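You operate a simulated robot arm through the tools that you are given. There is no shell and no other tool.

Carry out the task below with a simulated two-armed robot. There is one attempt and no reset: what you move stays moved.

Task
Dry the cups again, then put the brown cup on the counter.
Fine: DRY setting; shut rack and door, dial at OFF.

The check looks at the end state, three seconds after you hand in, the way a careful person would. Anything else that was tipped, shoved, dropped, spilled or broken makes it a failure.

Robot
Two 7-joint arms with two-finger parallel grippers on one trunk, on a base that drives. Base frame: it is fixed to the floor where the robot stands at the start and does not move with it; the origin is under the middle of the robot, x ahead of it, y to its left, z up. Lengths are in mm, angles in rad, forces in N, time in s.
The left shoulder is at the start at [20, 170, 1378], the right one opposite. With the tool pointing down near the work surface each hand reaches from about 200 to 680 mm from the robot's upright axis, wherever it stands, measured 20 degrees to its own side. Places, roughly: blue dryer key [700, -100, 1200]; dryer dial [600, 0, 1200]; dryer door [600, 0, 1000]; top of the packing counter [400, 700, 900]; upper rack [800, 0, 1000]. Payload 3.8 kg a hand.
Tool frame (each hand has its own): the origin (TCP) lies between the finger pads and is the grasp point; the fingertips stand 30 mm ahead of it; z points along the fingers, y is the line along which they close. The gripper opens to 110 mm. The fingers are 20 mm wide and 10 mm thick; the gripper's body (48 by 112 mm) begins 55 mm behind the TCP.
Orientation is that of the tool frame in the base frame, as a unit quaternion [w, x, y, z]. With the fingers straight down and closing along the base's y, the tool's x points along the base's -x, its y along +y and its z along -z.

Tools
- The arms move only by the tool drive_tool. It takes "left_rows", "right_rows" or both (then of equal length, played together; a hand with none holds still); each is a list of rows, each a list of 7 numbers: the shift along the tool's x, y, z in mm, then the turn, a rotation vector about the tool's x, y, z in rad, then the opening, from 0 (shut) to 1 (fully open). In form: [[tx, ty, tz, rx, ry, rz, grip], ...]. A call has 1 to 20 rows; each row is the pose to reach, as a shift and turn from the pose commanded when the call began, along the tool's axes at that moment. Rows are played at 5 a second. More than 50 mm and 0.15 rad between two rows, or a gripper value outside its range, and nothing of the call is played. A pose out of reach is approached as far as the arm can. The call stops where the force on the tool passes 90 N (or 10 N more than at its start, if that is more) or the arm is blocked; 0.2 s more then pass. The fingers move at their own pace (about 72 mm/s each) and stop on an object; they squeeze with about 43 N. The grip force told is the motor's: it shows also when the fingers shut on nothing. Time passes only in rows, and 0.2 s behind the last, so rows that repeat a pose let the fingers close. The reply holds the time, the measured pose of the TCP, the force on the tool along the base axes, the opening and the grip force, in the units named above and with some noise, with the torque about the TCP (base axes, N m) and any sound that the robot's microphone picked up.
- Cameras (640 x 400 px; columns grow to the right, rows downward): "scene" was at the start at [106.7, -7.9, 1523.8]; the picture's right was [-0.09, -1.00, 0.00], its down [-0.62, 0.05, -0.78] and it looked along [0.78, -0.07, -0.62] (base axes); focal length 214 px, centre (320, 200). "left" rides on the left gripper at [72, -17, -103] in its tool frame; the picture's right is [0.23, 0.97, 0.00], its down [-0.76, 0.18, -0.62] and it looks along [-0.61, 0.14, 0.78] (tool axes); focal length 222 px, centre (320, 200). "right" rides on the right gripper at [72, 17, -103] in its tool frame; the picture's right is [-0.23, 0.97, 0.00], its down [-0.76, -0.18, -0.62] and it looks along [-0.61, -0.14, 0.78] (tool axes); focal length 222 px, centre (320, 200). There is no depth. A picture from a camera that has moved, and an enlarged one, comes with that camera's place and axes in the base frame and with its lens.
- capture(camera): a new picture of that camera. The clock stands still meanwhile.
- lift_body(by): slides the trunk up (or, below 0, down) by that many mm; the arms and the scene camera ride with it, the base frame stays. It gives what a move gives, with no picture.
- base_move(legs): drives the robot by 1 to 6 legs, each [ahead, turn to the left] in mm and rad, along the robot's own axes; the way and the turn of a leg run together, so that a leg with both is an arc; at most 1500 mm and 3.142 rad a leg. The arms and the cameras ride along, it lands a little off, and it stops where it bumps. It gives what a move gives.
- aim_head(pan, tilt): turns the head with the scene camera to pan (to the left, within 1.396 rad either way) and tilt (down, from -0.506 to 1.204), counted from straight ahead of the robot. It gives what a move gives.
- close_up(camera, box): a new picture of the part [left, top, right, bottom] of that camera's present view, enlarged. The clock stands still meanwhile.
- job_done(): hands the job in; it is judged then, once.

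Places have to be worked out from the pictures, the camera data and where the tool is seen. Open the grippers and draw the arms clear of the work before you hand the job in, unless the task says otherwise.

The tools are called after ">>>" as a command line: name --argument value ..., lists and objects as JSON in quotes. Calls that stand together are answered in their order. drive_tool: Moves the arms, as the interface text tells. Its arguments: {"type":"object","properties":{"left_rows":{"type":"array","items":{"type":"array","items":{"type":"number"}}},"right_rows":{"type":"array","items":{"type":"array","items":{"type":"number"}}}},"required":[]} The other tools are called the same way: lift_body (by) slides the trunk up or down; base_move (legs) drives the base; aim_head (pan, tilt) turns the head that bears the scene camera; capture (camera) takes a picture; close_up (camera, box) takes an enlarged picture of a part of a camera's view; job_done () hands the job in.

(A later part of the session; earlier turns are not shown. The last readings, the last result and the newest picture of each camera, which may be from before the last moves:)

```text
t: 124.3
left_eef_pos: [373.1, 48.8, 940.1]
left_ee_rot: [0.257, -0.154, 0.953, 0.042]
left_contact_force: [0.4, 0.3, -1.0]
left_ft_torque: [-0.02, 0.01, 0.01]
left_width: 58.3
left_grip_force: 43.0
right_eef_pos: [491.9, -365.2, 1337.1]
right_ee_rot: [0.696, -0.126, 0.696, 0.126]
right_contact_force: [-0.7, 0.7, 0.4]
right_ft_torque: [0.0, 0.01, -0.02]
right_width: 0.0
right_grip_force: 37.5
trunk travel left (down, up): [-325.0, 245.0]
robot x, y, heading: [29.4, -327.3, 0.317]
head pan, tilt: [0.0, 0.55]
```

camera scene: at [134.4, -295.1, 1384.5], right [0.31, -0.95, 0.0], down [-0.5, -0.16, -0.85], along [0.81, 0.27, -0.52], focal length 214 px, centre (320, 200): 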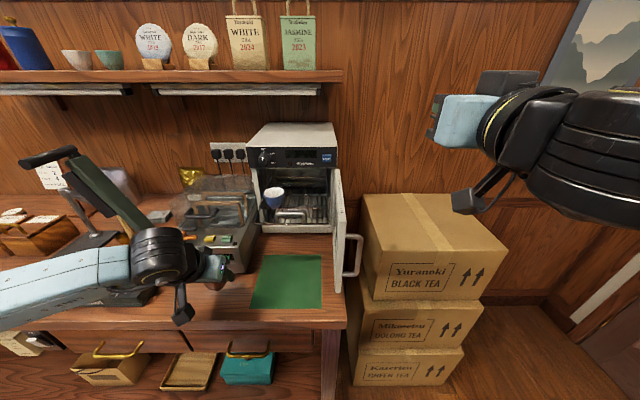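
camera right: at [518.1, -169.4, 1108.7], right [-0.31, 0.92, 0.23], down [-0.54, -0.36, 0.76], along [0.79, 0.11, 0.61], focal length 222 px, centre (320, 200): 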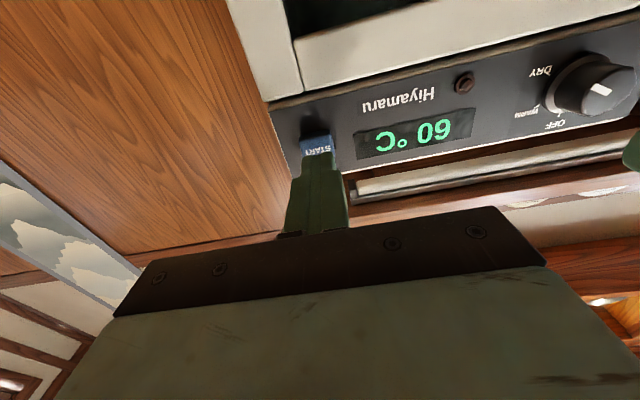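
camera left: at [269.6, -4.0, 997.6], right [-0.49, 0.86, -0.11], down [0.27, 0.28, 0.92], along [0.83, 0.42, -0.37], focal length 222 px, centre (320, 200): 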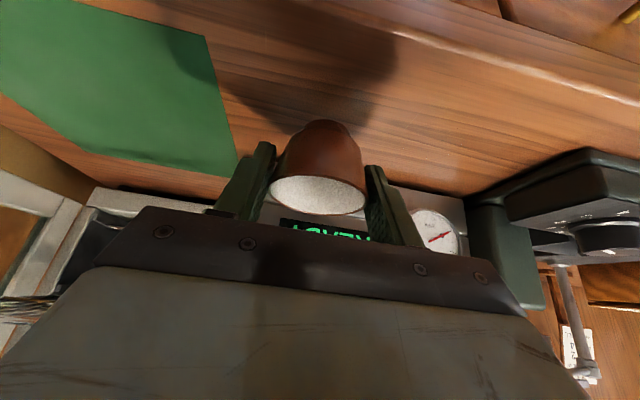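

Still free at z≈940. I'll continue creeping.

>>> drive_tool --left_rows '[[1, 0, 1.7, 0, 0, 0, 0.3]]'

>>> drive_tool --left_rows '[[1, 0, 1.7, 0, 0, 0, 0.3]]'

>>> close_up --camera "left" --box '[220, 60, 420, 230]'

```text
t: 124.7
left_eef_pos: [374.3, 48.7, 936.9]
left_ee_rot: [0.256, -0.154, 0.954, 0.042]
left_contact_force: [-0.4, -0.8, -0.4]
left_ft_torque: [0.0, 0.04, 0.03]
left_width: 58.5
left_grip_force: 43.0
right_eef_pos: [491.9, -366.2, 1339.1]
right_ee_rot: [0.696, -0.127, 0.696, 0.127]
right_contact_force: [-0.5, -0.1, 1.0]
right_ft_torque: [0.0, 0.02, 0.02]
right_width: 0.0
right_grip_force: 37.7
trunk travel left (down, up): [-325.0, 245.0]
robot x, y, heading: [32.3, -328.7, 0.318]
head pan, tilt: [0.0, 0.55]
```

```text
t: 125.1
left_eef_pos: [373.4, 48.6, 935.6]
left_ee_rot: [0.256, -0.153, 0.954, 0.041]
left_contact_force: [-0.9, 0.4, -0.4]
left_ft_torque: [-0.02, -0.03, 0.02]
left_width: 58.5
left_grip_force: 43.0
right_eef_pos: [492.3, -365.4, 1338.3]
right_ee_rot: [0.696, -0.126, 0.696, 0.126]
right_contact_force: [0.1, 0.0, 0.3]
right_ft_torque: [-0.01, 0.01, 0.04]
right_width: 0.0
right_grip_force: 37.7
trunk travel left (down, up): [-325.0, 245.0]
robot x, y, heading: [28.5, -331.6, 0.315]
head pan, tilt: [0.0, 0.55]
```

```text
2.35 times, centred on (320, 145) of left
camera zoom: at [270.0, -3.3, 989.1], right [-0.49, 0.86, -0.11], down [0.27, 0.28, 0.92], along [0.83, 0.42, -0.37], focal length 523 px, centre (320, 329)
```

zoom: 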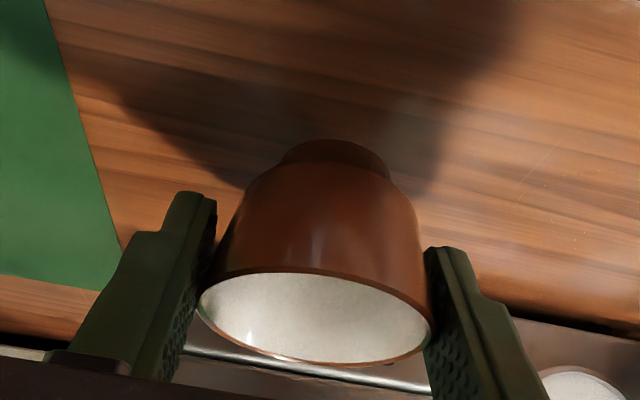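

Comparing the mat corner in the left and scene views suggests the counter top is nearer z≈878, so contact should come around TCP z≈917. I'll go down 10 mm, then creep again.

>>> drive_tool --left_rows '[[2, 0, 3.5, 0, 0, 0, 0.3], [4, 0, 6.9, 0, 0, 0, 0.3], [5.5, 0, 9.5, 0, 0, 0, 0.3]]'

>>> drive_tool --left_rows '[[1, 0, 1.7, 0, 0, 0, 0.3]]'

>>> drive_tool --left_rows '[[1, 0, 1.7, 0, 0, 0, 0.3]]'

>>> close_up --camera "left" --box '[220, 60, 420, 230]'

```text
t: 125.9
left_eef_pos: [373.3, 48.9, 925.3]
left_ee_rot: [0.256, -0.154, 0.954, 0.041]
left_contact_force: [1.1, -0.4, -0.8]
left_ft_torque: [0.02, -0.02, 0.01]
left_width: 58.0
left_grip_force: 43.2
right_eef_pos: [491.1, -365.0, 1338.1]
right_ee_rot: [0.696, -0.127, 0.696, 0.127]
right_contact_force: [-0.2, -0.2, -0.1]
right_ft_torque: [0.01, -0.02, 0.02]
right_width: 0.0
right_grip_force: 37.1
trunk travel left (down, up): [-325.0, 245.0]
robot x, y, heading: [27.4, -326.5, 0.317]
head pan, tilt: [0.0, 0.55]
```

```text
t: 126.3
left_eef_pos: [372.9, 48.2, 923.0]
left_ee_rot: [0.256, -0.154, 0.954, 0.042]
left_contact_force: [0.1, -0.2, -0.7]
left_ft_torque: [0.02, -0.02, 0.03]
left_width: 58.6
left_grip_force: 42.8
right_eef_pos: [490.9, -365.5, 1338.3]
right_ee_rot: [0.696, -0.127, 0.696, 0.127]
right_contact_force: [0.1, -0.4, -0.2]
right_ft_torque: [0.0, 0.01, -0.01]
right_width: 0.2
right_grip_force: 38.0
trunk travel left (down, up): [-325.0, 245.0]
robot x, y, heading: [28.2, -330.6, 0.316]
head pan, tilt: [0.0, 0.55]
```

```text
t: 126.7
left_eef_pos: [374.1, 49.8, 921.8]
left_ee_rot: [0.258, -0.153, 0.953, 0.042]
left_contact_force: [-1.8, 0.5, 4.8]
left_ft_torque: [-0.04, 0.04, -0.04]
left_width: 58.4
left_grip_force: 43.3
right_eef_pos: [491.0, -366.5, 1339.3]
right_ee_rot: [0.696, -0.127, 0.695, 0.128]
right_contact_force: [-0.1, 0.5, 0.4]
right_ft_torque: [0.04, -0.03, -0.03]
right_width: 0.0
right_grip_force: 37.5
trunk travel left (down, up): [-325.0, 245.0]
robot x, y, heading: [28.8, -329.1, 0.322]
head pan, tilt: [0.0, 0.55]
```

```text
2.35 times, centred on (320, 145) of left
camera zoom: at [269.6, -3.0, 974.8], right [-0.49, 0.86, -0.11], down [0.27, 0.28, 0.92], along [0.83, 0.42, -0.37], focal length 523 px, centre (320, 329)
```

zoom: 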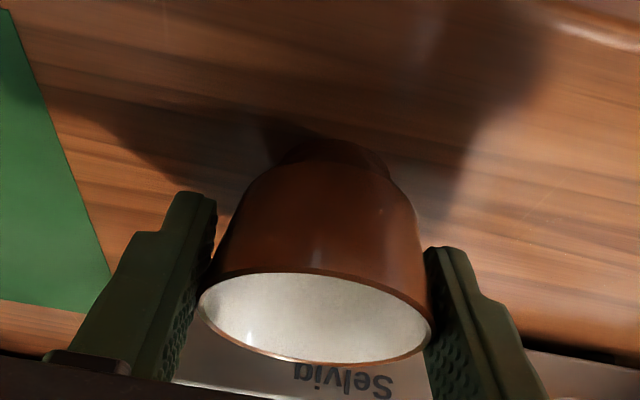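

Contact: 4.8 N upward at TCP z≈922, so the cup base rests on the counter (top at about z=883). I'll open the fingers and check that the cup stands before withdrawing.

>>> drive_tool --left_rows '[[0, 0, 0, 0, 0, 0, 0.56], [0, 0, 0, 0, 0, 0, 0.6], [0, 0, 0, 0, 0, 0, 0.68], [0, 0, 0, 0, 0, 0, 0.73]]'

>>> close_up --camera "left" --box '[220, 60, 420, 230]'

```text
t: 127.7
left_eef_pos: [372.7, 48.5, 920.8]
left_ee_rot: [0.257, -0.153, 0.953, 0.041]
left_contact_force: [0.5, -0.8, 0.1]
left_ft_torque: [0.01, -0.02, 0.0]
left_width: 80.3
left_grip_force: 0.1
right_eef_pos: [490.8, -366.4, 1337.6]
right_ee_rot: [0.696, -0.127, 0.696, 0.127]
right_contact_force: [0.3, 0.1, -0.2]
right_ft_torque: [-0.01, 0.01, 0.0]
right_width: 0.0
right_grip_force: 37.9
trunk travel left (down, up): [-325.0, 245.0]
robot x, y, heading: [27.8, -327.1, 0.322]
head pan, tilt: [0.0, 0.55]
```

```text
2.35 times, centred on (320, 145) of left
camera zoom: at [269.6, -3.0, 974.0], right [-0.49, 0.86, -0.11], down [0.27, 0.28, 0.92], along [0.83, 0.42, -0.37], focal length 523 px, centre (320, 329)
```

zoom: 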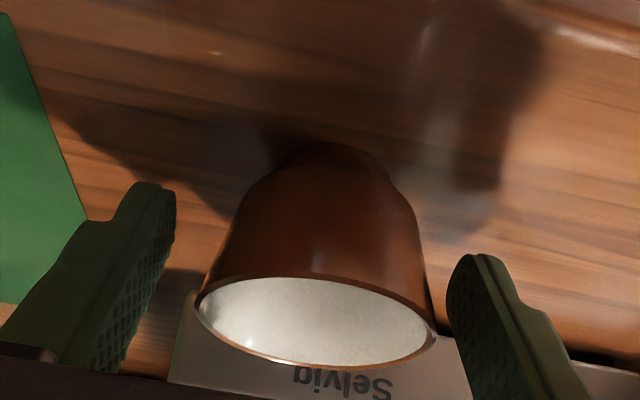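

The cup stands upright on its own. I'll withdraw straight back along the tool axis.

>>> drive_tool --left_rows '[[0, 0, -15, 0, 0, 0, 0.73], [0, 0, -40, 0, 0, 0, 0.73], [0, 0, -75, 0, 0, 0, 0.73], [0, 0, -115, 0, 0, 0, 0.73], [0, 0, -155, 0, 0, 0, 0.6], [0, 0, -195, 0, 0, 0, 0.4]]'

>>> capture --camera "scene"

>>> close_up --camera "scene" --box '[130, 170, 350, 330]'

```text
t: 129.1
left_eef_pos: [295.7, 22.5, 1092.8]
left_ee_rot: [0.255, -0.154, 0.954, 0.041]
left_contact_force: [0.5, -0.4, -0.1]
left_ft_torque: [0.0, 0.0, 0.0]
left_width: 43.9
left_grip_force: 0.0
left hand out of reach, approached as far as the arm can: row 6
right_eef_pos: [492.0, -365.9, 1337.5]
right_ee_rot: [0.696, -0.127, 0.696, 0.127]
right_contact_force: [0.6, 1.0, -0.2]
right_ft_torque: [-0.04, 0.01, 0.03]
right_width: 0.0
right_grip_force: 37.7
trunk travel left (down, up): [-325.0, 245.0]
robot x, y, heading: [29.5, -327.1, 0.318]
head pan, tilt: [0.0, 0.55]
```

```text
taken
camera scene: at [134.7, -295.5, 1384.5], right [0.31, -0.95, 0.0], down [-0.5, -0.16, -0.85], along [0.81, 0.27, -0.52], focal length 214 px, centre (320, 200)
```

scene: 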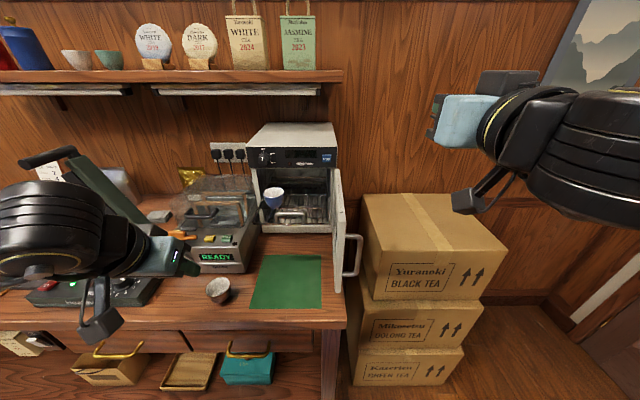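

```text
2.50 times, centred on (240, 250) of scene
camera zoom: at [134.7, -295.5, 1384.5], right [0.31, -0.95, 0.0], down [-0.5, -0.16, -0.85], along [0.81, 0.27, -0.52], focal length 536 px, centre (520, 75)
```

zoom: 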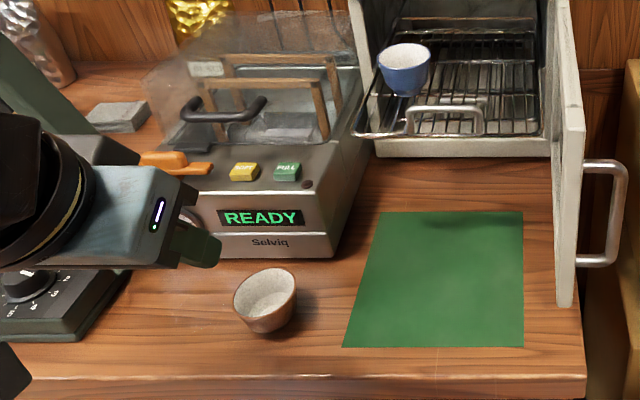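

The brown cup stands on the counter in front of the sealer. I'll zoom in to make sure it's upright and not tilted.

>>> close_up --camera "scene" --box '[190, 260, 250, 310]'

>>> capture --camera "left"

```text
8.00 times, centred on (220, 285) of scene
camera zoom: at [134.7, -295.5, 1384.5], right [0.31, -0.95, 0.0], down [-0.5, -0.16, -0.85], along [0.81, 0.27, -0.52], focal length 1716 px, centre (1120, -480)
```

zoom: 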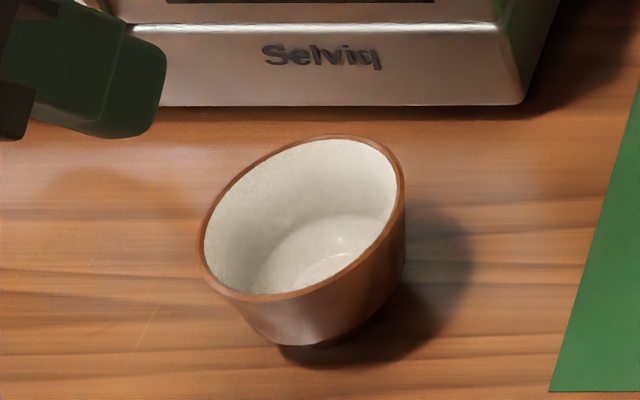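

```text
taken
camera left: at [191.0, -29.0, 1146.1], right [-0.49, 0.86, -0.11], down [0.28, 0.28, 0.92], along [0.83, 0.42, -0.38], focal length 222 px, centre (320, 200)
```

left: 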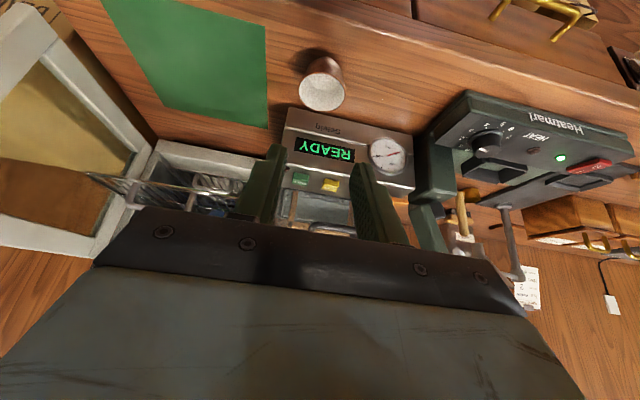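

The rim ellipse matches the projection I computed for an upright cup, so it stands properly on the counter. Now I'll shut the rack: the left hand goes level and over to r≈246 in front of the rack handle, fingers closing.

>>> drive_tool --left_rows '[[-11, -20, 1, 0, -0.131, 0, 0.3], [-22, -42, 1, 0, -0.262, 0, 0.2], [-34, -64, 2, 0, -0.393, 0, 0.1], [-45, -86, 3, 0, -0.524, 0, 0], [-56, -108, 3, 0, -0.655, 0, 0], [-67, -130, 4, 0, -0.786, 0, 0], [-78, -153, 5, 0, -0.917, 0, 0], [-89, -175, 5, 0, -1.047, 0, 0]]'

>>> capture --camera "scene"

>>> capture --camera "left"

```text
t: 130.9
left_eef_pos: [426.3, -119.3, 1131.8]
left_ee_rot: [0.699, -0.112, 0.697, 0.113]
left_contact_force: [1.1, -0.4, -0.2]
left_ft_torque: [0.04, 0.03, 0.03]
left_width: 0.0
left_grip_force: 37.4
left hand out of reach, approached as far as the arm can: row 1, 2, 3, 4, 5
right_eef_pos: [490.8, -366.7, 1336.9]
right_ee_rot: [0.695, -0.128, 0.695, 0.128]
right_contact_force: [-0.3, -0.3, 0.2]
right_ft_torque: [0.02, 0.02, 0.04]
right_width: 0.0
right_grip_force: 37.9
trunk travel left (down, up): [-325.0, 245.0]
robot x, y, heading: [29.5, -326.3, 0.318]
head pan, tilt: [0.0, 0.55]
```

```text
taken
camera scene: at [135.2, -297.0, 1384.4], right [0.31, -0.95, 0.0], down [-0.5, -0.16, -0.85], along [0.81, 0.27, -0.52], focal length 214 px, centre (320, 200)
```

scene: 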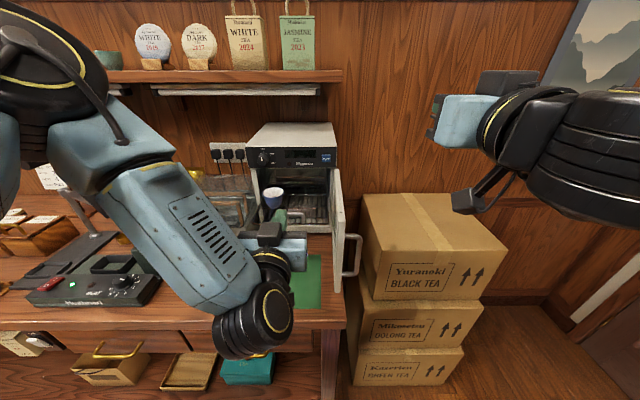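

```text
taken
camera left: at [333.0, -167.7, 1060.5], right [-0.3, 0.92, -0.23], down [-0.65, -0.03, 0.76], along [0.7, 0.38, 0.61], focal length 222 px, centre (320, 200)
```

left: 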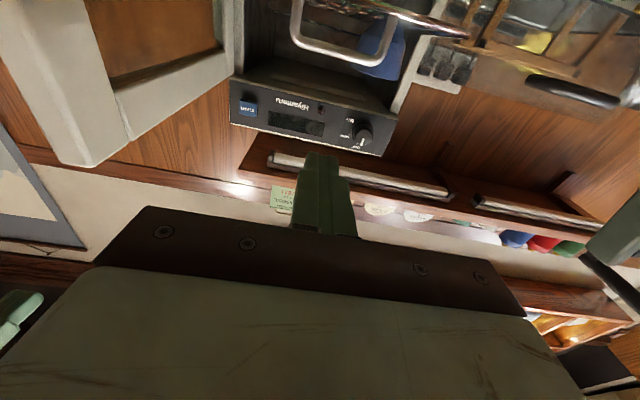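

The left hand is level at r≈246.6 with closed fingers. I'll lower to the handle's height (z≈1073) and look.

>>> drive_tool --left_rows '[[20, 0, 8, 0, 0, 0, 0], [40, 0, 16, 0, 0, 0, 0], [59, 0, 30, 0, 0, 0, 0]]'

>>> capture --camera "left"

>>> capture --camera "scene"

```text
t: 131.7
left_eef_pos: [454.4, -117.3, 1077.1]
left_ee_rot: [0.697, -0.114, 0.698, 0.114]
left_contact_force: [0.3, 0.1, -0.5]
left_ft_torque: [-0.02, 0.0, -0.01]
left_width: 0.0
left_grip_force: 37.9
left hand out of reach, approached as far as the arm can: row 3
right_eef_pos: [491.5, -365.7, 1338.0]
right_ee_rot: [0.695, -0.127, 0.696, 0.128]
right_contact_force: [0.1, 1.3, 1.3]
right_ft_torque: [-0.01, 0.0, 0.02]
right_width: 0.0
right_grip_force: 37.5
trunk travel left (down, up): [-325.0, 245.0]
robot x, y, heading: [26.7, -327.7, 0.322]
head pan, tilt: [0.0, 0.55]
```

```text
taken
camera left: at [360.9, -165.6, 1004.5], right [-0.31, 0.92, -0.23], down [-0.65, -0.03, 0.76], along [0.7, 0.38, 0.61], focal length 222 px, centre (320, 200)
```

left: 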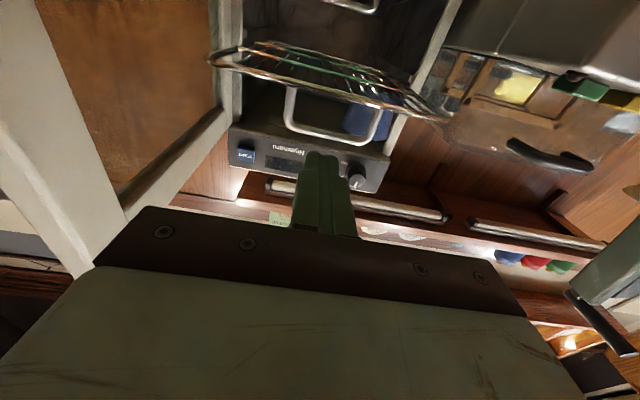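

```text
taken
camera scene: at [134.9, -295.7, 1384.5], right [0.31, -0.95, 0.0], down [-0.5, -0.16, -0.85], along [0.81, 0.27, -0.52], focal length 214 px, centre (320, 200)
```

scene: 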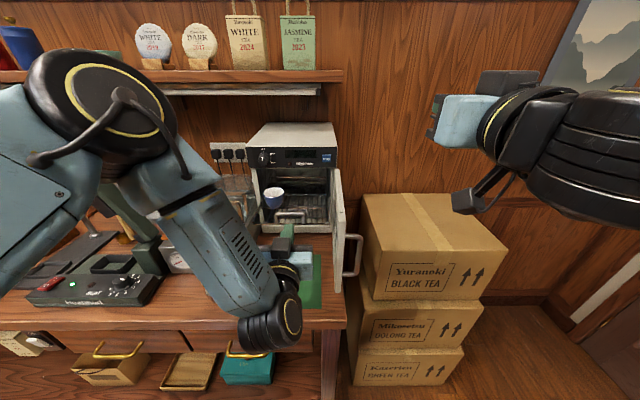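

This posture is near its lower limit. I'll raise the hand, lower the trunk 130 mm, and then work at the handle's height with comfortable reach.

>>> drive_tool --left_rows '[[-25, 0, 0, 0, 0, 0, 0], [-55, 3, 0, 0, 0, 0, 0], [-85, 5, 0, 0, 0, 0, 0], [-110, 7, 0, 0, 0, 0, 0]]'

>>> lift_body --by -130

>>> capture --camera "left"

>>> capture --camera "scene"

```text
t: 132.7
left_eef_pos: [450.6, -111.1, 1187.5]
left_ee_rot: [0.698, -0.113, 0.698, 0.112]
left_contact_force: [0.3, 0.6, -0.4]
left_ft_torque: [0.02, -0.01, 0.03]
left_width: 0.0
left_grip_force: 37.6
right_eef_pos: [491.5, -365.2, 1338.2]
right_ee_rot: [0.696, -0.127, 0.695, 0.127]
right_contact_force: [-0.5, 0.5, 0.6]
right_ft_torque: [-0.03, 0.0, -0.02]
right_width: 0.3
right_grip_force: 37.6
trunk travel left (down, up): [-325.0, 245.0]
robot x, y, heading: [29.7, -332.1, 0.317]
head pan, tilt: [0.0, 0.55]
```

```text
t: 134.3
left_eef_pos: [450.8, -111.7, 1057.2]
left_ee_rot: [0.699, -0.113, 0.697, 0.113]
left_contact_force: [0.4, 0.2, -0.6]
left_ft_torque: [-0.04, 0.0, 0.03]
left_width: 0.1
left_grip_force: 37.8
right_eef_pos: [491.7, -365.5, 1208.0]
right_ee_rot: [0.695, -0.127, 0.696, 0.126]
right_contact_force: [0.4, 0.0, 0.0]
right_ft_torque: [0.01, -0.03, 0.0]
right_width: 0.1
right_grip_force: 37.4
trunk travel left (down, up): [-195.0, 375.0]
robot x, y, heading: [25.2, -328.3, 0.316]
head pan, tilt: [0.0, 0.55]
```

```text
taken
camera left: at [358.0, -159.4, 985.8], right [-0.31, 0.92, -0.23], down [-0.65, -0.03, 0.76], along [0.7, 0.38, 0.61], focal length 222 px, centre (320, 200)
```

left: 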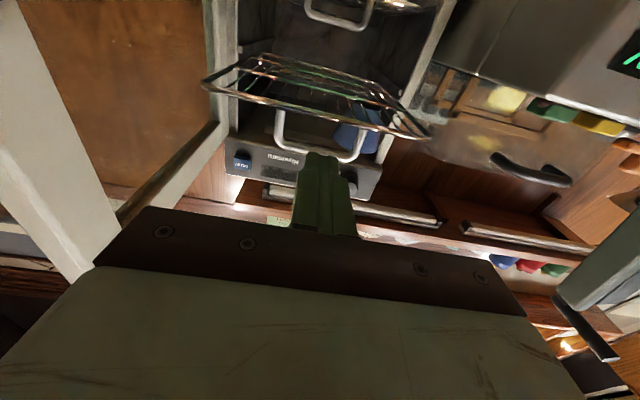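

```text
taken
camera scene: at [134.2, -295.3, 1254.6], right [0.31, -0.95, 0.0], down [-0.5, -0.16, -0.85], along [0.81, 0.27, -0.52], focal length 214 px, centre (320, 200)
```

scene: 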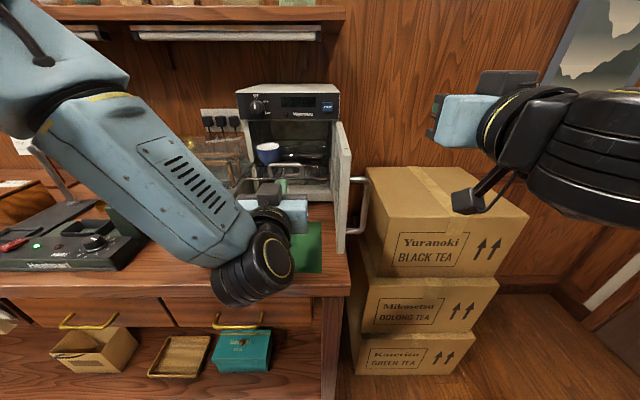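

The fingers line up with the rack handle at r≈247. I'll raise to z≈1073 and advance gently to meet the bar.

>>> drive_tool --left_rows '[[-8, 0, 10, 0, 0, 0, 0], [-16, 0, 25, 0, 0, 0, 0], [-16, 0, 38, 0, 0, 0, 0], [-16, 0, 46, 0, 0, 0, 0]]'

>>> capture --camera "left"

>>> close_up --camera "scene" --box '[210, 110, 360, 250]'

```text
t: 135.3
left_eef_pos: [494.8, -98.7, 1073.0]
left_ee_rot: [0.698, -0.112, 0.698, 0.113]
left_contact_force: [-0.1, 0.1, 0.2]
left_ft_torque: [-0.05, 0.02, 0.02]
left_width: 0.0
left_grip_force: 37.9
right_eef_pos: [492.1, -365.6, 1207.1]
right_ee_rot: [0.696, -0.127, 0.696, 0.127]
right_contact_force: [0.2, 0.2, -0.1]
right_ft_torque: [-0.04, 0.01, -0.03]
right_width: 0.0
right_grip_force: 38.1
trunk travel left (down, up): [-195.0, 375.0]
robot x, y, heading: [28.4, -328.3, 0.319]
head pan, tilt: [0.0, 0.55]
```

```text
taken
camera left: at [401.0, -145.4, 1002.2], right [-0.31, 0.92, -0.23], down [-0.65, -0.03, 0.76], along [0.7, 0.38, 0.61], focal length 222 px, centre (320, 200)
```

left: 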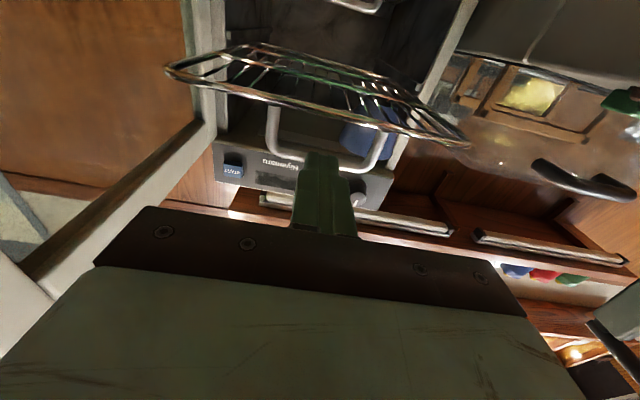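

```text
2.86 times, centred on (285, 180) of scene
camera zoom: at [134.4, -295.3, 1254.5], right [0.31, -0.95, 0.0], down [-0.5, -0.16, -0.85], along [0.81, 0.27, -0.52], focal length 613 px, centre (420, 257)
```

zoom: 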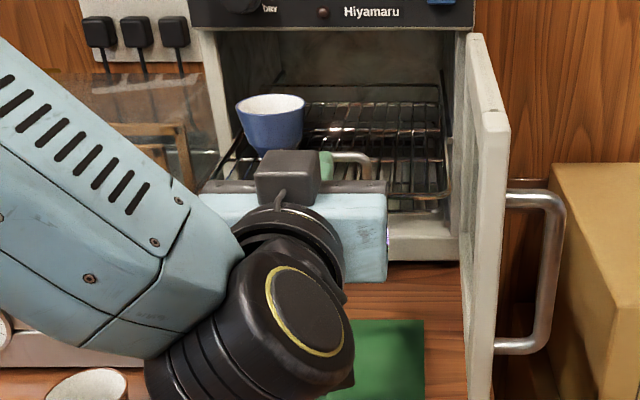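

The tips are about 5 mm short of the bar. I'll push the rack in slowly, first 60 mm.

>>> drive_tool --left_rows '[[0, 0, 3, 0, 0, 0, 0], [0, 0, 6, 0, 0, 0, 0], [0, 0, 10, 0, 0, 0, 0], [0, 0, 16, 0, 0, 0, 0], [0, 0, 24, 0, 0, 0, 0], [0, 0, 32, 0, 0, 0, 0], [0, 0, 40, 0, 0, 0, 0], [0, 0, 48, 0, 0, 0, 0], [0, 0, 55, 0, 0, 0, 0], [0, 0, 60, 0, 0, 0, 0]]'

>>> close_up --camera "scene" --box '[210, 110, 360, 250]'

>>> capture --camera "left"

```text
t: 137.5
left_eef_pos: [552.1, -78.8, 1073.8]
left_ee_rot: [0.699, -0.112, 0.698, 0.112]
left_contact_force: [-0.6, 0.0, -0.9]
left_ft_torque: [-0.01, 0.01, 0.01]
left_width: 0.1
left_grip_force: 37.4
right_eef_pos: [490.7, -365.2, 1207.9]
right_ee_rot: [0.695, -0.128, 0.696, 0.126]
right_contact_force: [0.4, 0.1, -0.1]
right_ft_torque: [0.03, 0.0, -0.03]
right_width: 0.0
right_grip_force: 37.7
trunk travel left (down, up): [-195.0, 375.0]
robot x, y, heading: [31.7, -328.1, 0.314]
head pan, tilt: [0.0, 0.55]
```

```text
2.86 times, centred on (285, 180) of scene
camera zoom: at [134.3, -295.3, 1254.5], right [0.31, -0.95, 0.0], down [-0.5, -0.16, -0.85], along [0.81, 0.27, -0.52], focal length 613 px, centre (420, 257)
```

zoom: 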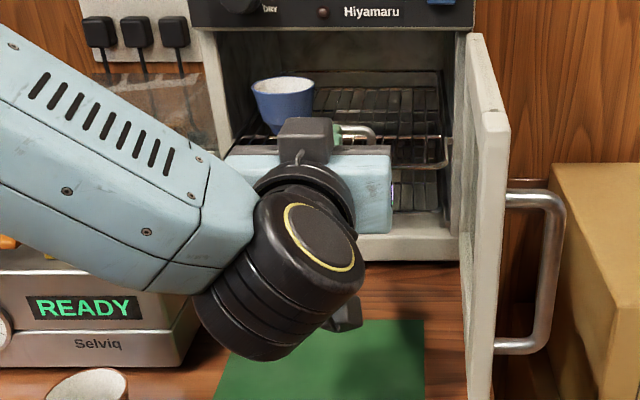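

```text
taken
camera left: at [459.5, -126.4, 1001.3], right [-0.31, 0.92, -0.23], down [-0.65, -0.03, 0.76], along [0.7, 0.38, 0.61], focal length 222 px, centre (320, 200)
```

left: 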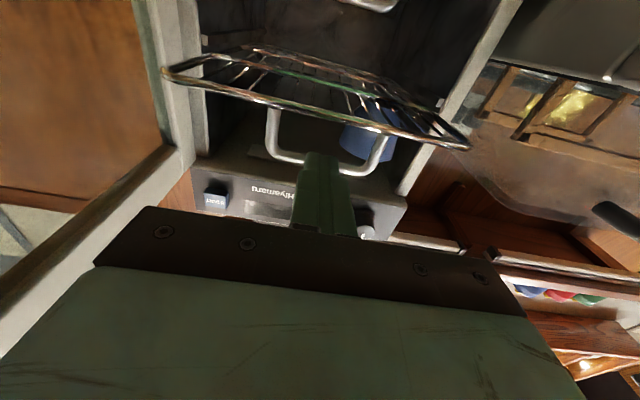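

The rack moves in smoothly with the blue cup steady. I'll push the remaining distance.

>>> drive_tool --left_rows '[[0, 0, 4, 0, 0, 0, 0], [0, 0, 11, 0, 0, 0, 0], [0, 0, 20, 0, 0, 0, 0], [0, 0, 29, 0, 0, 0, 0], [0, 0, 38, 0, 0, 0, 0], [0, 0, 47, 0, 0, 0, 0], [0, 0, 56, 0, 0, 0, 0], [0, 0, 65, 0, 0, 0, 0], [0, 0, 74, 0, 0, 0, 0], [0, 0, 82, 0, 0, 0, 0], [0, 0, 88, 0, 0, 0, 0], [0, 0, 92, 0, 0, 0, 0], [0, 0, 95, 0, 0, 0, 0]]'

>>> close_up --camera "scene" --box '[210, 110, 360, 250]'

>>> capture --camera "left"

```text
t: 140.3
left_eef_pos: [642.9, -47.3, 1073.8]
left_ee_rot: [0.698, -0.113, 0.698, 0.113]
left_contact_force: [-0.3, -1.1, -0.2]
left_ft_torque: [0.01, -0.03, -0.01]
left_width: 0.0
left_grip_force: 38.2
right_eef_pos: [492.6, -364.4, 1208.5]
right_ee_rot: [0.696, -0.127, 0.695, 0.128]
right_contact_force: [0.8, -0.3, -0.6]
right_ft_torque: [0.03, 0.01, -0.01]
right_width: 0.0
right_grip_force: 37.7
trunk travel left (down, up): [-195.0, 375.0]
robot x, y, heading: [29.5, -327.8, 0.311]
head pan, tilt: [0.0, 0.55]
```

```text
2.86 times, centred on (285, 180) of scene
camera zoom: at [134.4, -295.3, 1254.5], right [0.31, -0.95, 0.0], down [-0.5, -0.16, -0.85], along [0.81, 0.27, -0.52], focal length 613 px, centre (420, 257)
```

zoom: 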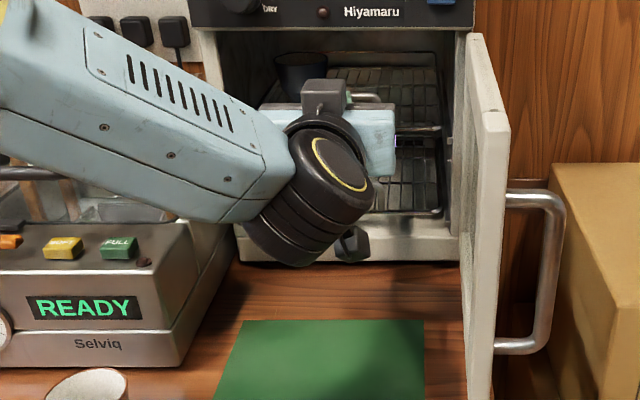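

```text
taken
camera left: at [549.1, -96.1, 1001.7], right [-0.31, 0.92, -0.23], down [-0.65, -0.03, 0.76], along [0.7, 0.38, 0.61], focal length 222 px, centre (320, 200)
```

left: 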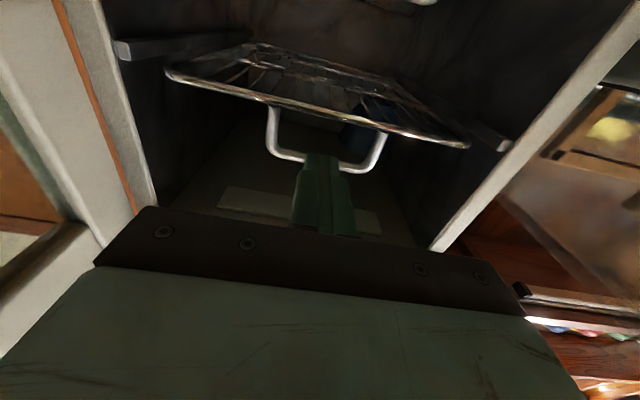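

The tips are at n≈626, about 3 mm short of the bar's original shut position, with no resistance yet. I'll nudge on until it stops.

>>> drive_tool --left_rows '[[0, 0, 1.5, 0, 0, 0, 0], [0, 0, 3, 0, 0, 0, 0]]'

>>> drive_tool --left_rows '[[0, 0, 1, 0, 0, 0, 0], [0, 0, 2, 0, 0, 0, 0]]'

>>> drive_tool --left_rows '[[0, 0, 1, 0, 0, 0, 0], [0, 0, 2, 0, 0, 0, 0]]'

>>> close_up --camera "left" --box '[140, 10, 520, 240]'

```text
t: 140.9
left_eef_pos: [644.2, -45.9, 1074.1]
left_ee_rot: [0.699, -0.113, 0.697, 0.112]
left_contact_force: [-3.0, -0.4, 0.3]
left_ft_torque: [-0.01, -0.04, 0.01]
left_width: 0.0
left_grip_force: 37.6
right_eef_pos: [490.5, -365.2, 1208.3]
right_ee_rot: [0.695, -0.128, 0.696, 0.128]
right_contact_force: [0.2, 0.1, 0.6]
right_ft_torque: [0.02, -0.02, 0.02]
right_width: 0.0
right_grip_force: 38.1
trunk travel left (down, up): [-195.0, 375.0]
robot x, y, heading: [29.0, -329.4, 0.321]
head pan, tilt: [0.0, 0.55]
```

```text
t: 141.5
left_eef_pos: [644.9, -47.1, 1074.9]
left_ee_rot: [0.699, -0.113, 0.698, 0.113]
left_contact_force: [-16.1, -1.9, -0.6]
left_ft_torque: [-0.01, 0.04, 0.17]
left_width: 0.2
left_grip_force: 37.6
right_eef_pos: [488.9, -365.6, 1209.6]
right_ee_rot: [0.696, -0.128, 0.695, 0.128]
right_contact_force: [-0.3, -0.6, -0.7]
right_ft_torque: [-0.01, -0.02, -0.01]
right_width: 0.1
right_grip_force: 37.8
trunk travel left (down, up): [-195.0, 375.0]
robot x, y, heading: [28.3, -324.3, 0.319]
head pan, tilt: [0.0, 0.55]
```

```text
t: 142.1
left_eef_pos: [645.3, -45.1, 1074.7]
left_ee_rot: [0.698, -0.111, 0.698, 0.112]
left_contact_force: [-31.7, -3.9, -5.6]
left_ft_torque: [0.01, 0.16, 0.2]
left_width: 0.0
left_grip_force: 37.6
right_eef_pos: [488.0, -366.5, 1208.7]
right_ee_rot: [0.697, -0.127, 0.694, 0.127]
right_contact_force: [0.5, -0.6, -0.1]
right_ft_torque: [-0.03, 0.01, 0.0]
right_width: 0.0
right_grip_force: 37.9
trunk travel left (down, up): [-195.0, 375.0]
robot x, y, heading: [25.0, -329.1, 0.318]
head pan, tilt: [0.0, 0.55]
```

```text
1.68 times, centred on (330, 125) of left
camera zoom: at [551.4, -94.8, 1002.6], right [-0.3, 0.92, -0.23], down [-0.65, -0.03, 0.76], along [0.7, 0.38, 0.61], focal length 374 px, centre (303, 326)
```

zoom: 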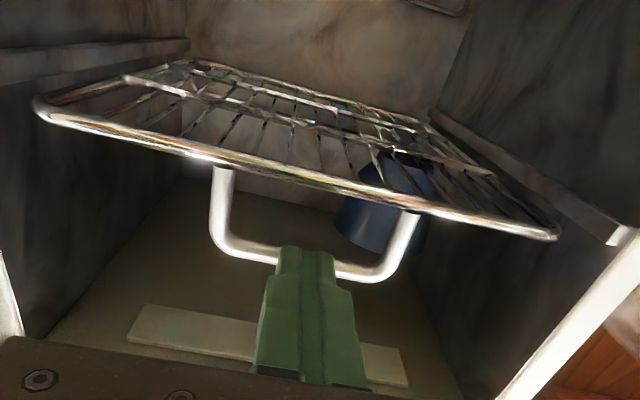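

The rack met its end stop (about 32 N) with the bar back at its original position, so it is shut. I'll back the left hand out of the dryer, then up and aside, clear of the door's sweep.

>>> drive_tool --left_rows '[[0, 0, -4, 0, 0, 0, 0], [0, 0, -25, 0, 0, 0, 0], [0, 0, -65, 0, 0, 0, 0], [0, 0, -105, 0, 0, 0, 0], [0, 0, -145, 0, 0, 0, 0], [0, 0, -185, 0, 0, 0, 0], [-35, 15, -210, 0, 0, 0, 0], [-75, 35, -230, 0, 0, 0, 0], [-115, 60, -240, 0, 0, 0, 0]]'

>>> capture --camera "scene"

>>> close_up --camera "scene" --box '[210, 90, 390, 260]'

```text
t: 144.1
left_eef_pos: [400.0, -63.6, 1190.6]
left_ee_rot: [0.699, -0.112, 0.698, 0.112]
left_contact_force: [0.0, -0.7, 0.2]
left_ft_torque: [-0.01, -0.01, 0.01]
left_width: 0.0
left_grip_force: 37.7
right_eef_pos: [490.6, -364.3, 1208.5]
right_ee_rot: [0.696, -0.128, 0.695, 0.128]
right_contact_force: [-0.4, 0.3, 0.6]
right_ft_torque: [0.0, 0.03, -0.01]
right_width: 0.1
right_grip_force: 37.5
trunk travel left (down, up): [-195.0, 375.0]
robot x, y, heading: [30.0, -326.6, 0.32]
head pan, tilt: [0.0, 0.55]
```

```text
taken
camera scene: at [133.6, -294.6, 1254.6], right [0.31, -0.95, 0.0], down [-0.5, -0.16, -0.85], along [0.81, 0.27, -0.52], focal length 214 px, centre (320, 200)
```

scene: 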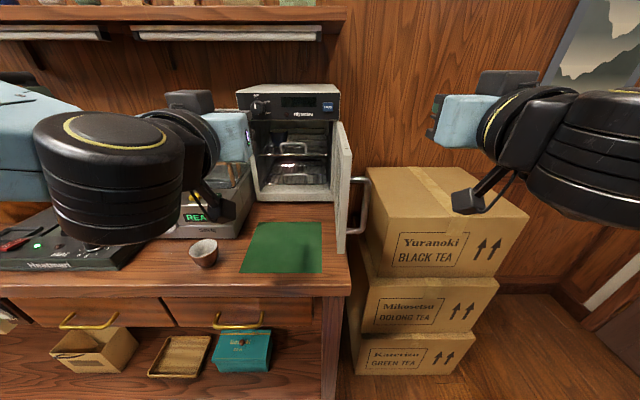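

```text
2.35 times, centred on (300, 175) of scene
camera zoom: at [133.6, -294.6, 1254.6], right [0.31, -0.95, 0.0], down [-0.5, -0.16, -0.85], along [0.81, 0.27, -0.52], focal length 505 px, centre (367, 259)
```

zoom: 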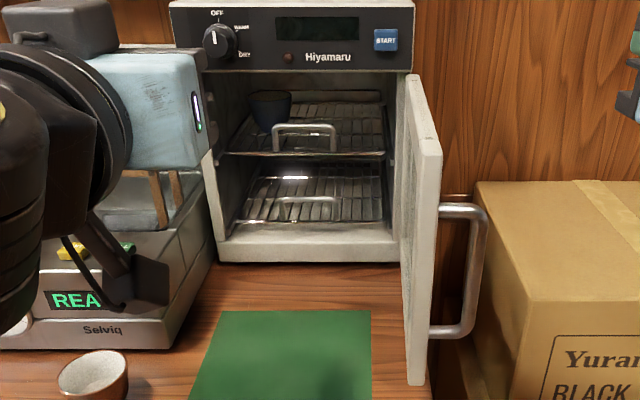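

The rack is in, the blue cup is inside and the brown cup is on the counter. To shut the door I'll use the right hand's closed fingertips on the outer face, high on the top rail above the handle. First I'll turn that hand 45° left and bring it to the right of the door.

>>> drive_tool --right_rows '[[7, 8, 4, -0.131, 0, 0, 0], [14, 16, 8, -0.262, 0, 0, 0], [21, 24, 12, -0.393, 0, 0, 0], [28, 32, 16, -0.524, 0, 0, 0], [34, 41, 20, -0.655, 0, 0, 0], [40, 50, 25, -0.785, 0, 0, 0]]'

>>> aim_head --pan -0.1 --tilt 0.55

>>> capture --camera "scene"

>>> capture --camera "right"

```text
t: 145.5
left_eef_pos: [400.4, -64.6, 1189.0]
left_ee_rot: [0.698, -0.113, 0.698, 0.112]
left_contact_force: [0.7, 0.1, -1.0]
left_ft_torque: [-0.03, 0.03, 0.01]
left_width: 0.2
left_grip_force: 37.9
right_eef_pos: [497.2, -310.1, 1166.7]
right_ee_rot: [0.594, -0.383, 0.593, 0.385]
right_contact_force: [-1.0, -1.2, -0.3]
right_ft_torque: [-0.01, -0.01, 0.01]
right_width: 0.0
right_grip_force: 37.4
trunk travel left (down, up): [-195.0, 375.0]
robot x, y, heading: [27.3, -325.3, 0.315]
head pan, tilt: [0.0, 0.55]
```

```text
t: 146.2
left_eef_pos: [400.6, -64.5, 1189.9]
left_ee_rot: [0.699, -0.113, 0.698, 0.112]
left_contact_force: [-0.6, 0.4, -0.6]
left_ft_torque: [0.04, -0.02, 0.01]
left_width: 0.1
left_grip_force: 37.8
right_eef_pos: [498.7, -310.6, 1168.0]
right_ee_rot: [0.594, -0.384, 0.594, 0.384]
right_contact_force: [0.3, -0.9, 0.1]
right_ft_torque: [0.0, 0.03, 0.01]
right_width: 0.1
right_grip_force: 38.0
trunk travel left (down, up): [-195.0, 375.0]
robot x, y, heading: [29.1, -332.5, 0.317]
head pan, tilt: [-0.099, 0.55]
```

```text
taken
camera scene: at [136.7, -303.9, 1254.5], right [0.22, -0.98, 0.0], down [-0.51, -0.11, -0.85], along [0.83, 0.18, -0.52], focal length 214 px, centre (320, 200)
```

scene: 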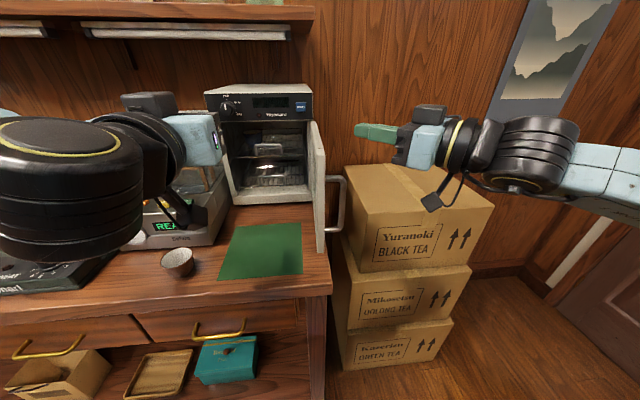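

```text
taken
camera right: at [439.0, -397.5, 1097.7], right [-0.89, 0.4, 0.23], down [-0.09, -0.64, 0.76], along [0.45, 0.65, 0.61], focal length 222 px, centre (320, 200)
```

right: 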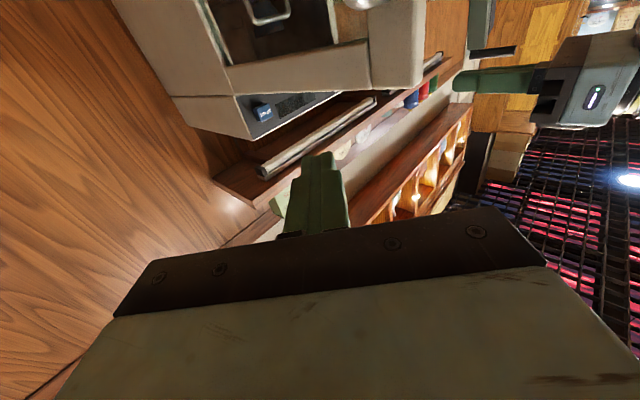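

The right fingertips are beside the door's outer face at n≈397, r≈429. I'll lower to z≈1126, above the handle's top, and push left along the closing arc to about 70°.

>>> drive_tool --right_rows '[[14, 0, 0, 0, 0, 0, 0], [28, 0, 0, 0, 0, 0, 0], [42, 0, 0, 0, 0, 0, 0], [42, 12, 14, 0, 0, 0, 0], [42, 24, 28, 0, 0, 0, 0], [42, 33, 37.5, 0, 0, 0, 0], [42, 44, 50, 0, 0, 0, 0], [42, 54.7, 62.8, 0, 0, 0, 0], [42, 64, 78.5, 0, 0, 0, 0], [42, 73.1, 94.3, 0, 0, 0, 0]]'

>>> capture --camera "scene"

>>> capture --camera "right"

```text
t: 148.4
left_eef_pos: [401.4, -64.1, 1189.5]
left_ee_rot: [0.698, -0.112, 0.698, 0.113]
left_contact_force: [0.6, 0.3, 0.2]
left_ft_torque: [-0.04, 0.01, -0.03]
left_width: 0.0
left_grip_force: 38.3
right_eef_pos: [471.0, -192.7, 1127.7]
right_ee_rot: [0.594, -0.383, 0.594, 0.384]
right_contact_force: [4.1, 1.0, -1.3]
right_ft_torque: [-0.02, -0.04, -0.13]
right_width: 0.0
right_grip_force: 37.7
trunk travel left (down, up): [-195.0, 375.0]
robot x, y, heading: [31.1, -326.7, 0.32]
head pan, tilt: [-0.099, 0.55]
```

```text
taken
camera scene: at [137.4, -303.6, 1254.5], right [0.22, -0.98, 0.0], down [-0.51, -0.11, -0.85], along [0.83, 0.18, -0.52], focal length 214 px, centre (320, 200)
```

scene: 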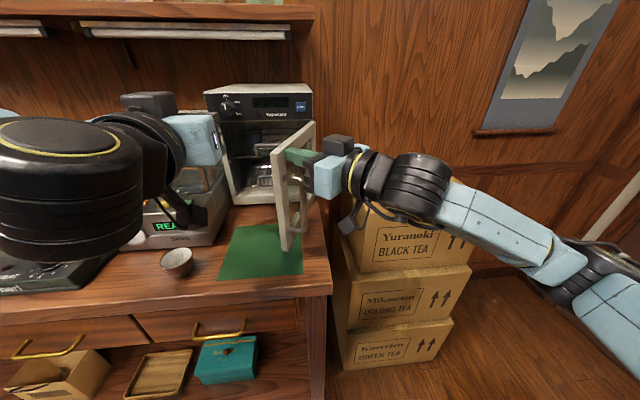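

```text
taken
camera right: at [412.7, -280.6, 1056.3], right [-0.89, 0.4, 0.23], down [-0.1, -0.64, 0.76], along [0.45, 0.65, 0.61], focal length 222 px, centre (320, 200)
```

right: 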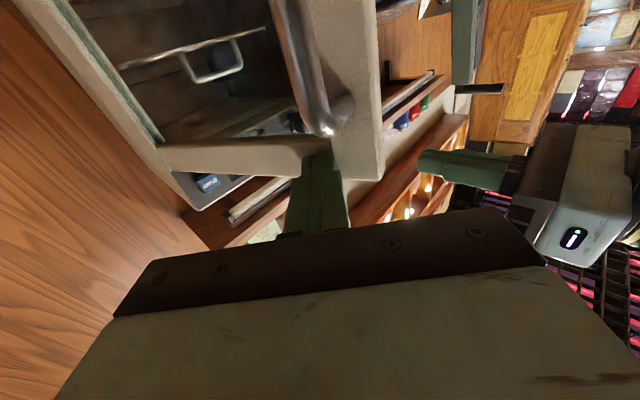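

The door follows to about 68° with light force. I'll continue the arc to about 30°, moving the left hand further up and left out of the way at the same time.

>>> drive_tool --right_rows '[[0, 6.3, 17.1, 0, 0, 0, 0], [0, 12.6, 34.2, 0, 0, 0, 0], [0, 15.6, 52.1, 0, 0, 0, 0], [0, 18.6, 70, 0, 0, 0, 0], [0, 18.3, 87.5, 0, 0, 0, 0], [0, 17.9, 105, 0, 0, 0, 0], [0, 15.1, 121.4, 0, 0, 0, 0], [0, 12.3, 137.8, 0, 0, 0, 0]]' --left_rows '[[-15, 5, -10, 0, 0, 0, 0], [-30, 15, -20, 0, 0, 0, 0], [-45, 25, -30, 0, 0, 0, 0], [-60, 35, -40, 0, 0, 0, 0], [-60, 50, -40, 0, 0, 0, 0], [-60, 60, -40, 0, 0, 0, 0], [-60, 70, -40, 0, 0, 0, 0], [-60, 80, -40, 0, 0, 0, 0]]'

>>> capture --camera "scene"

>>> capture --camera "right"

```text
t: 150.2
left_eef_pos: [345.7, 3.4, 1255.1]
left_ee_rot: [0.698, -0.113, 0.699, 0.113]
left_contact_force: [-0.2, 0.6, 0.3]
left_ft_torque: [-0.01, 0.0, 0.0]
left_width: 0.0
left_grip_force: 37.3
left hand out of reach, approached as far as the arm can: row 5, 6, 7, 8
right_eef_pos: [515.5, -64.4, 1125.9]
right_ee_rot: [0.594, -0.384, 0.594, 0.384]
right_contact_force: [-0.1, -0.8, -0.7]
right_ft_torque: [-0.01, -0.01, 0.01]
right_width: 0.0
right_grip_force: 37.8
trunk travel left (down, up): [-195.0, 375.0]
robot x, y, heading: [31.3, -325.2, 0.315]
head pan, tilt: [-0.099, 0.55]
```

```text
taken
camera scene: at [136.6, -303.4, 1254.5], right [0.22, -0.98, 0.0], down [-0.51, -0.11, -0.85], along [0.83, 0.18, -0.52], focal length 214 px, centre (320, 200)
```

scene: 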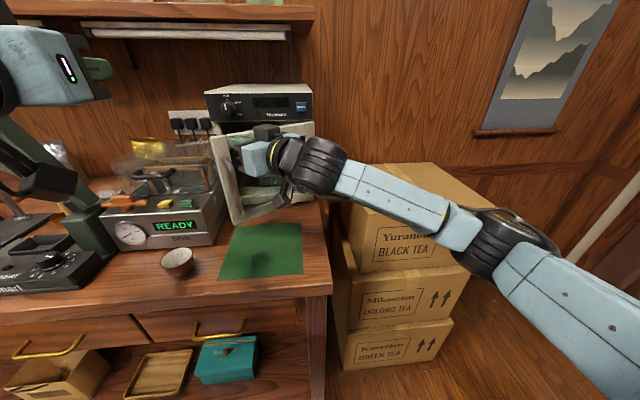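

```text
taken
camera right: at [457.0, -150.3, 1055.7], right [-0.89, 0.4, 0.23], down [-0.09, -0.64, 0.76], along [0.45, 0.65, 0.61], focal length 222 px, centre (320, 200)
```

right: 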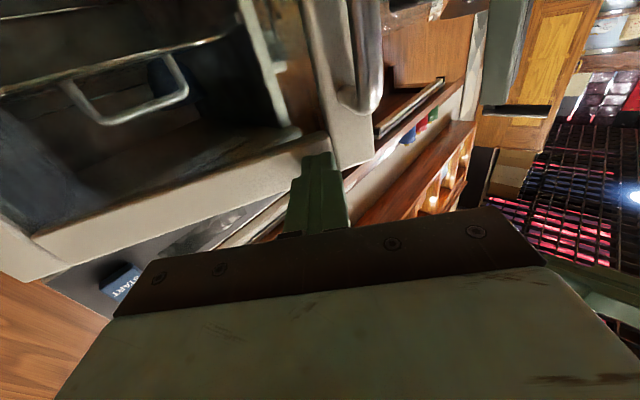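

The door is at about 30°. I'll continue pushing along the arc to near closed.

>>> drive_tool --right_rows '[[0, -2.5, 8, 0, 0, 0, 0], [0, -5.5, 15.5, 0, 0, 0, 0], [0, -8, 23, 0, 0, 0, 0], [0, -11, 30.9, 0, 0, 0, 0], [0, -15, 38, 0, 0, 0, 0], [0, -19, 45.4, 0, 0, 0, 0], [0, -23, 52.7, 0, 0, 0, 0], [0, -26.9, 59.9, 0, 0, 0, 0], [0, -32, 66.5, 0, 0, 0, 0], [0, -37.5, 73.1, 0, 0, 0, 0]]'

>>> capture --camera "scene"

>>> close_up --camera "scene" --box '[180, 70, 340, 230]'

>>> capture --camera "right"

```text
t: 152.4
left_eef_pos: [345.5, 2.3, 1253.8]
left_ee_rot: [0.698, -0.113, 0.699, 0.112]
left_contact_force: [-0.2, 0.2, -0.7]
left_ft_torque: [-0.01, -0.01, 0.02]
left_width: 0.0
left_grip_force: 37.7
right_eef_pos: [577.8, -10.8, 1126.1]
right_ee_rot: [0.594, -0.385, 0.593, 0.384]
right_contact_force: [0.1, -0.3, 0.0]
right_ft_torque: [0.03, -0.02, -0.02]
right_width: 0.0
right_grip_force: 37.4
trunk travel left (down, up): [-195.0, 375.0]
robot x, y, heading: [26.5, -327.8, 0.315]
head pan, tilt: [-0.099, 0.55]
```

```text
taken
camera scene: at [136.7, -303.8, 1254.5], right [0.22, -0.98, 0.0], down [-0.51, -0.11, -0.85], along [0.83, 0.18, -0.52], focal length 214 px, centre (320, 200)
```

scene: 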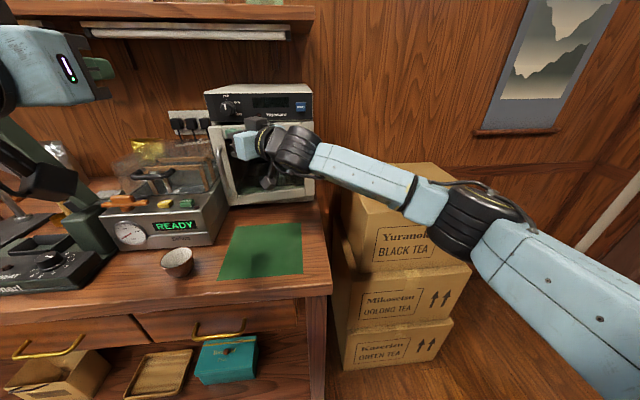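

```text
2.50 times, centred on (260, 150) of scene
camera zoom: at [136.7, -303.8, 1254.5], right [0.22, -0.98, 0.0], down [-0.51, -0.11, -0.85], along [0.83, 0.18, -0.52], focal length 536 px, centre (470, 325)
```

zoom: 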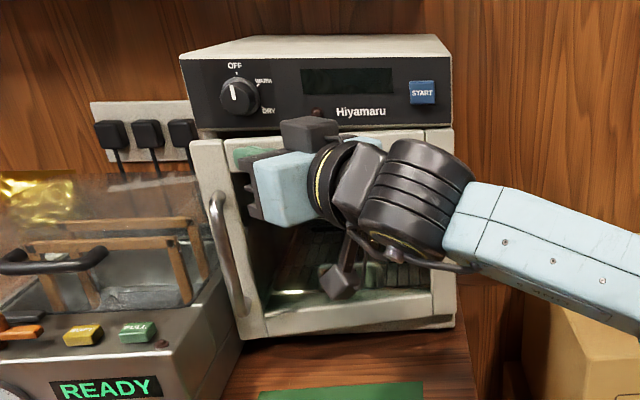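

```text
taken
camera right: at [521.0, -98.0, 1055.1], right [-0.89, 0.4, 0.23], down [-0.09, -0.64, 0.76], along [0.45, 0.65, 0.61], focal length 222 px, centre (320, 200)
```

right: 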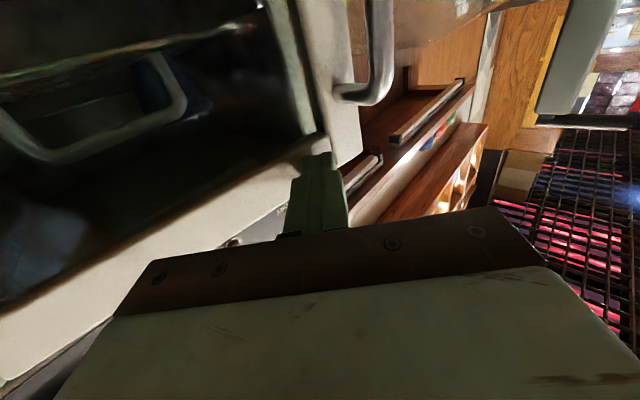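

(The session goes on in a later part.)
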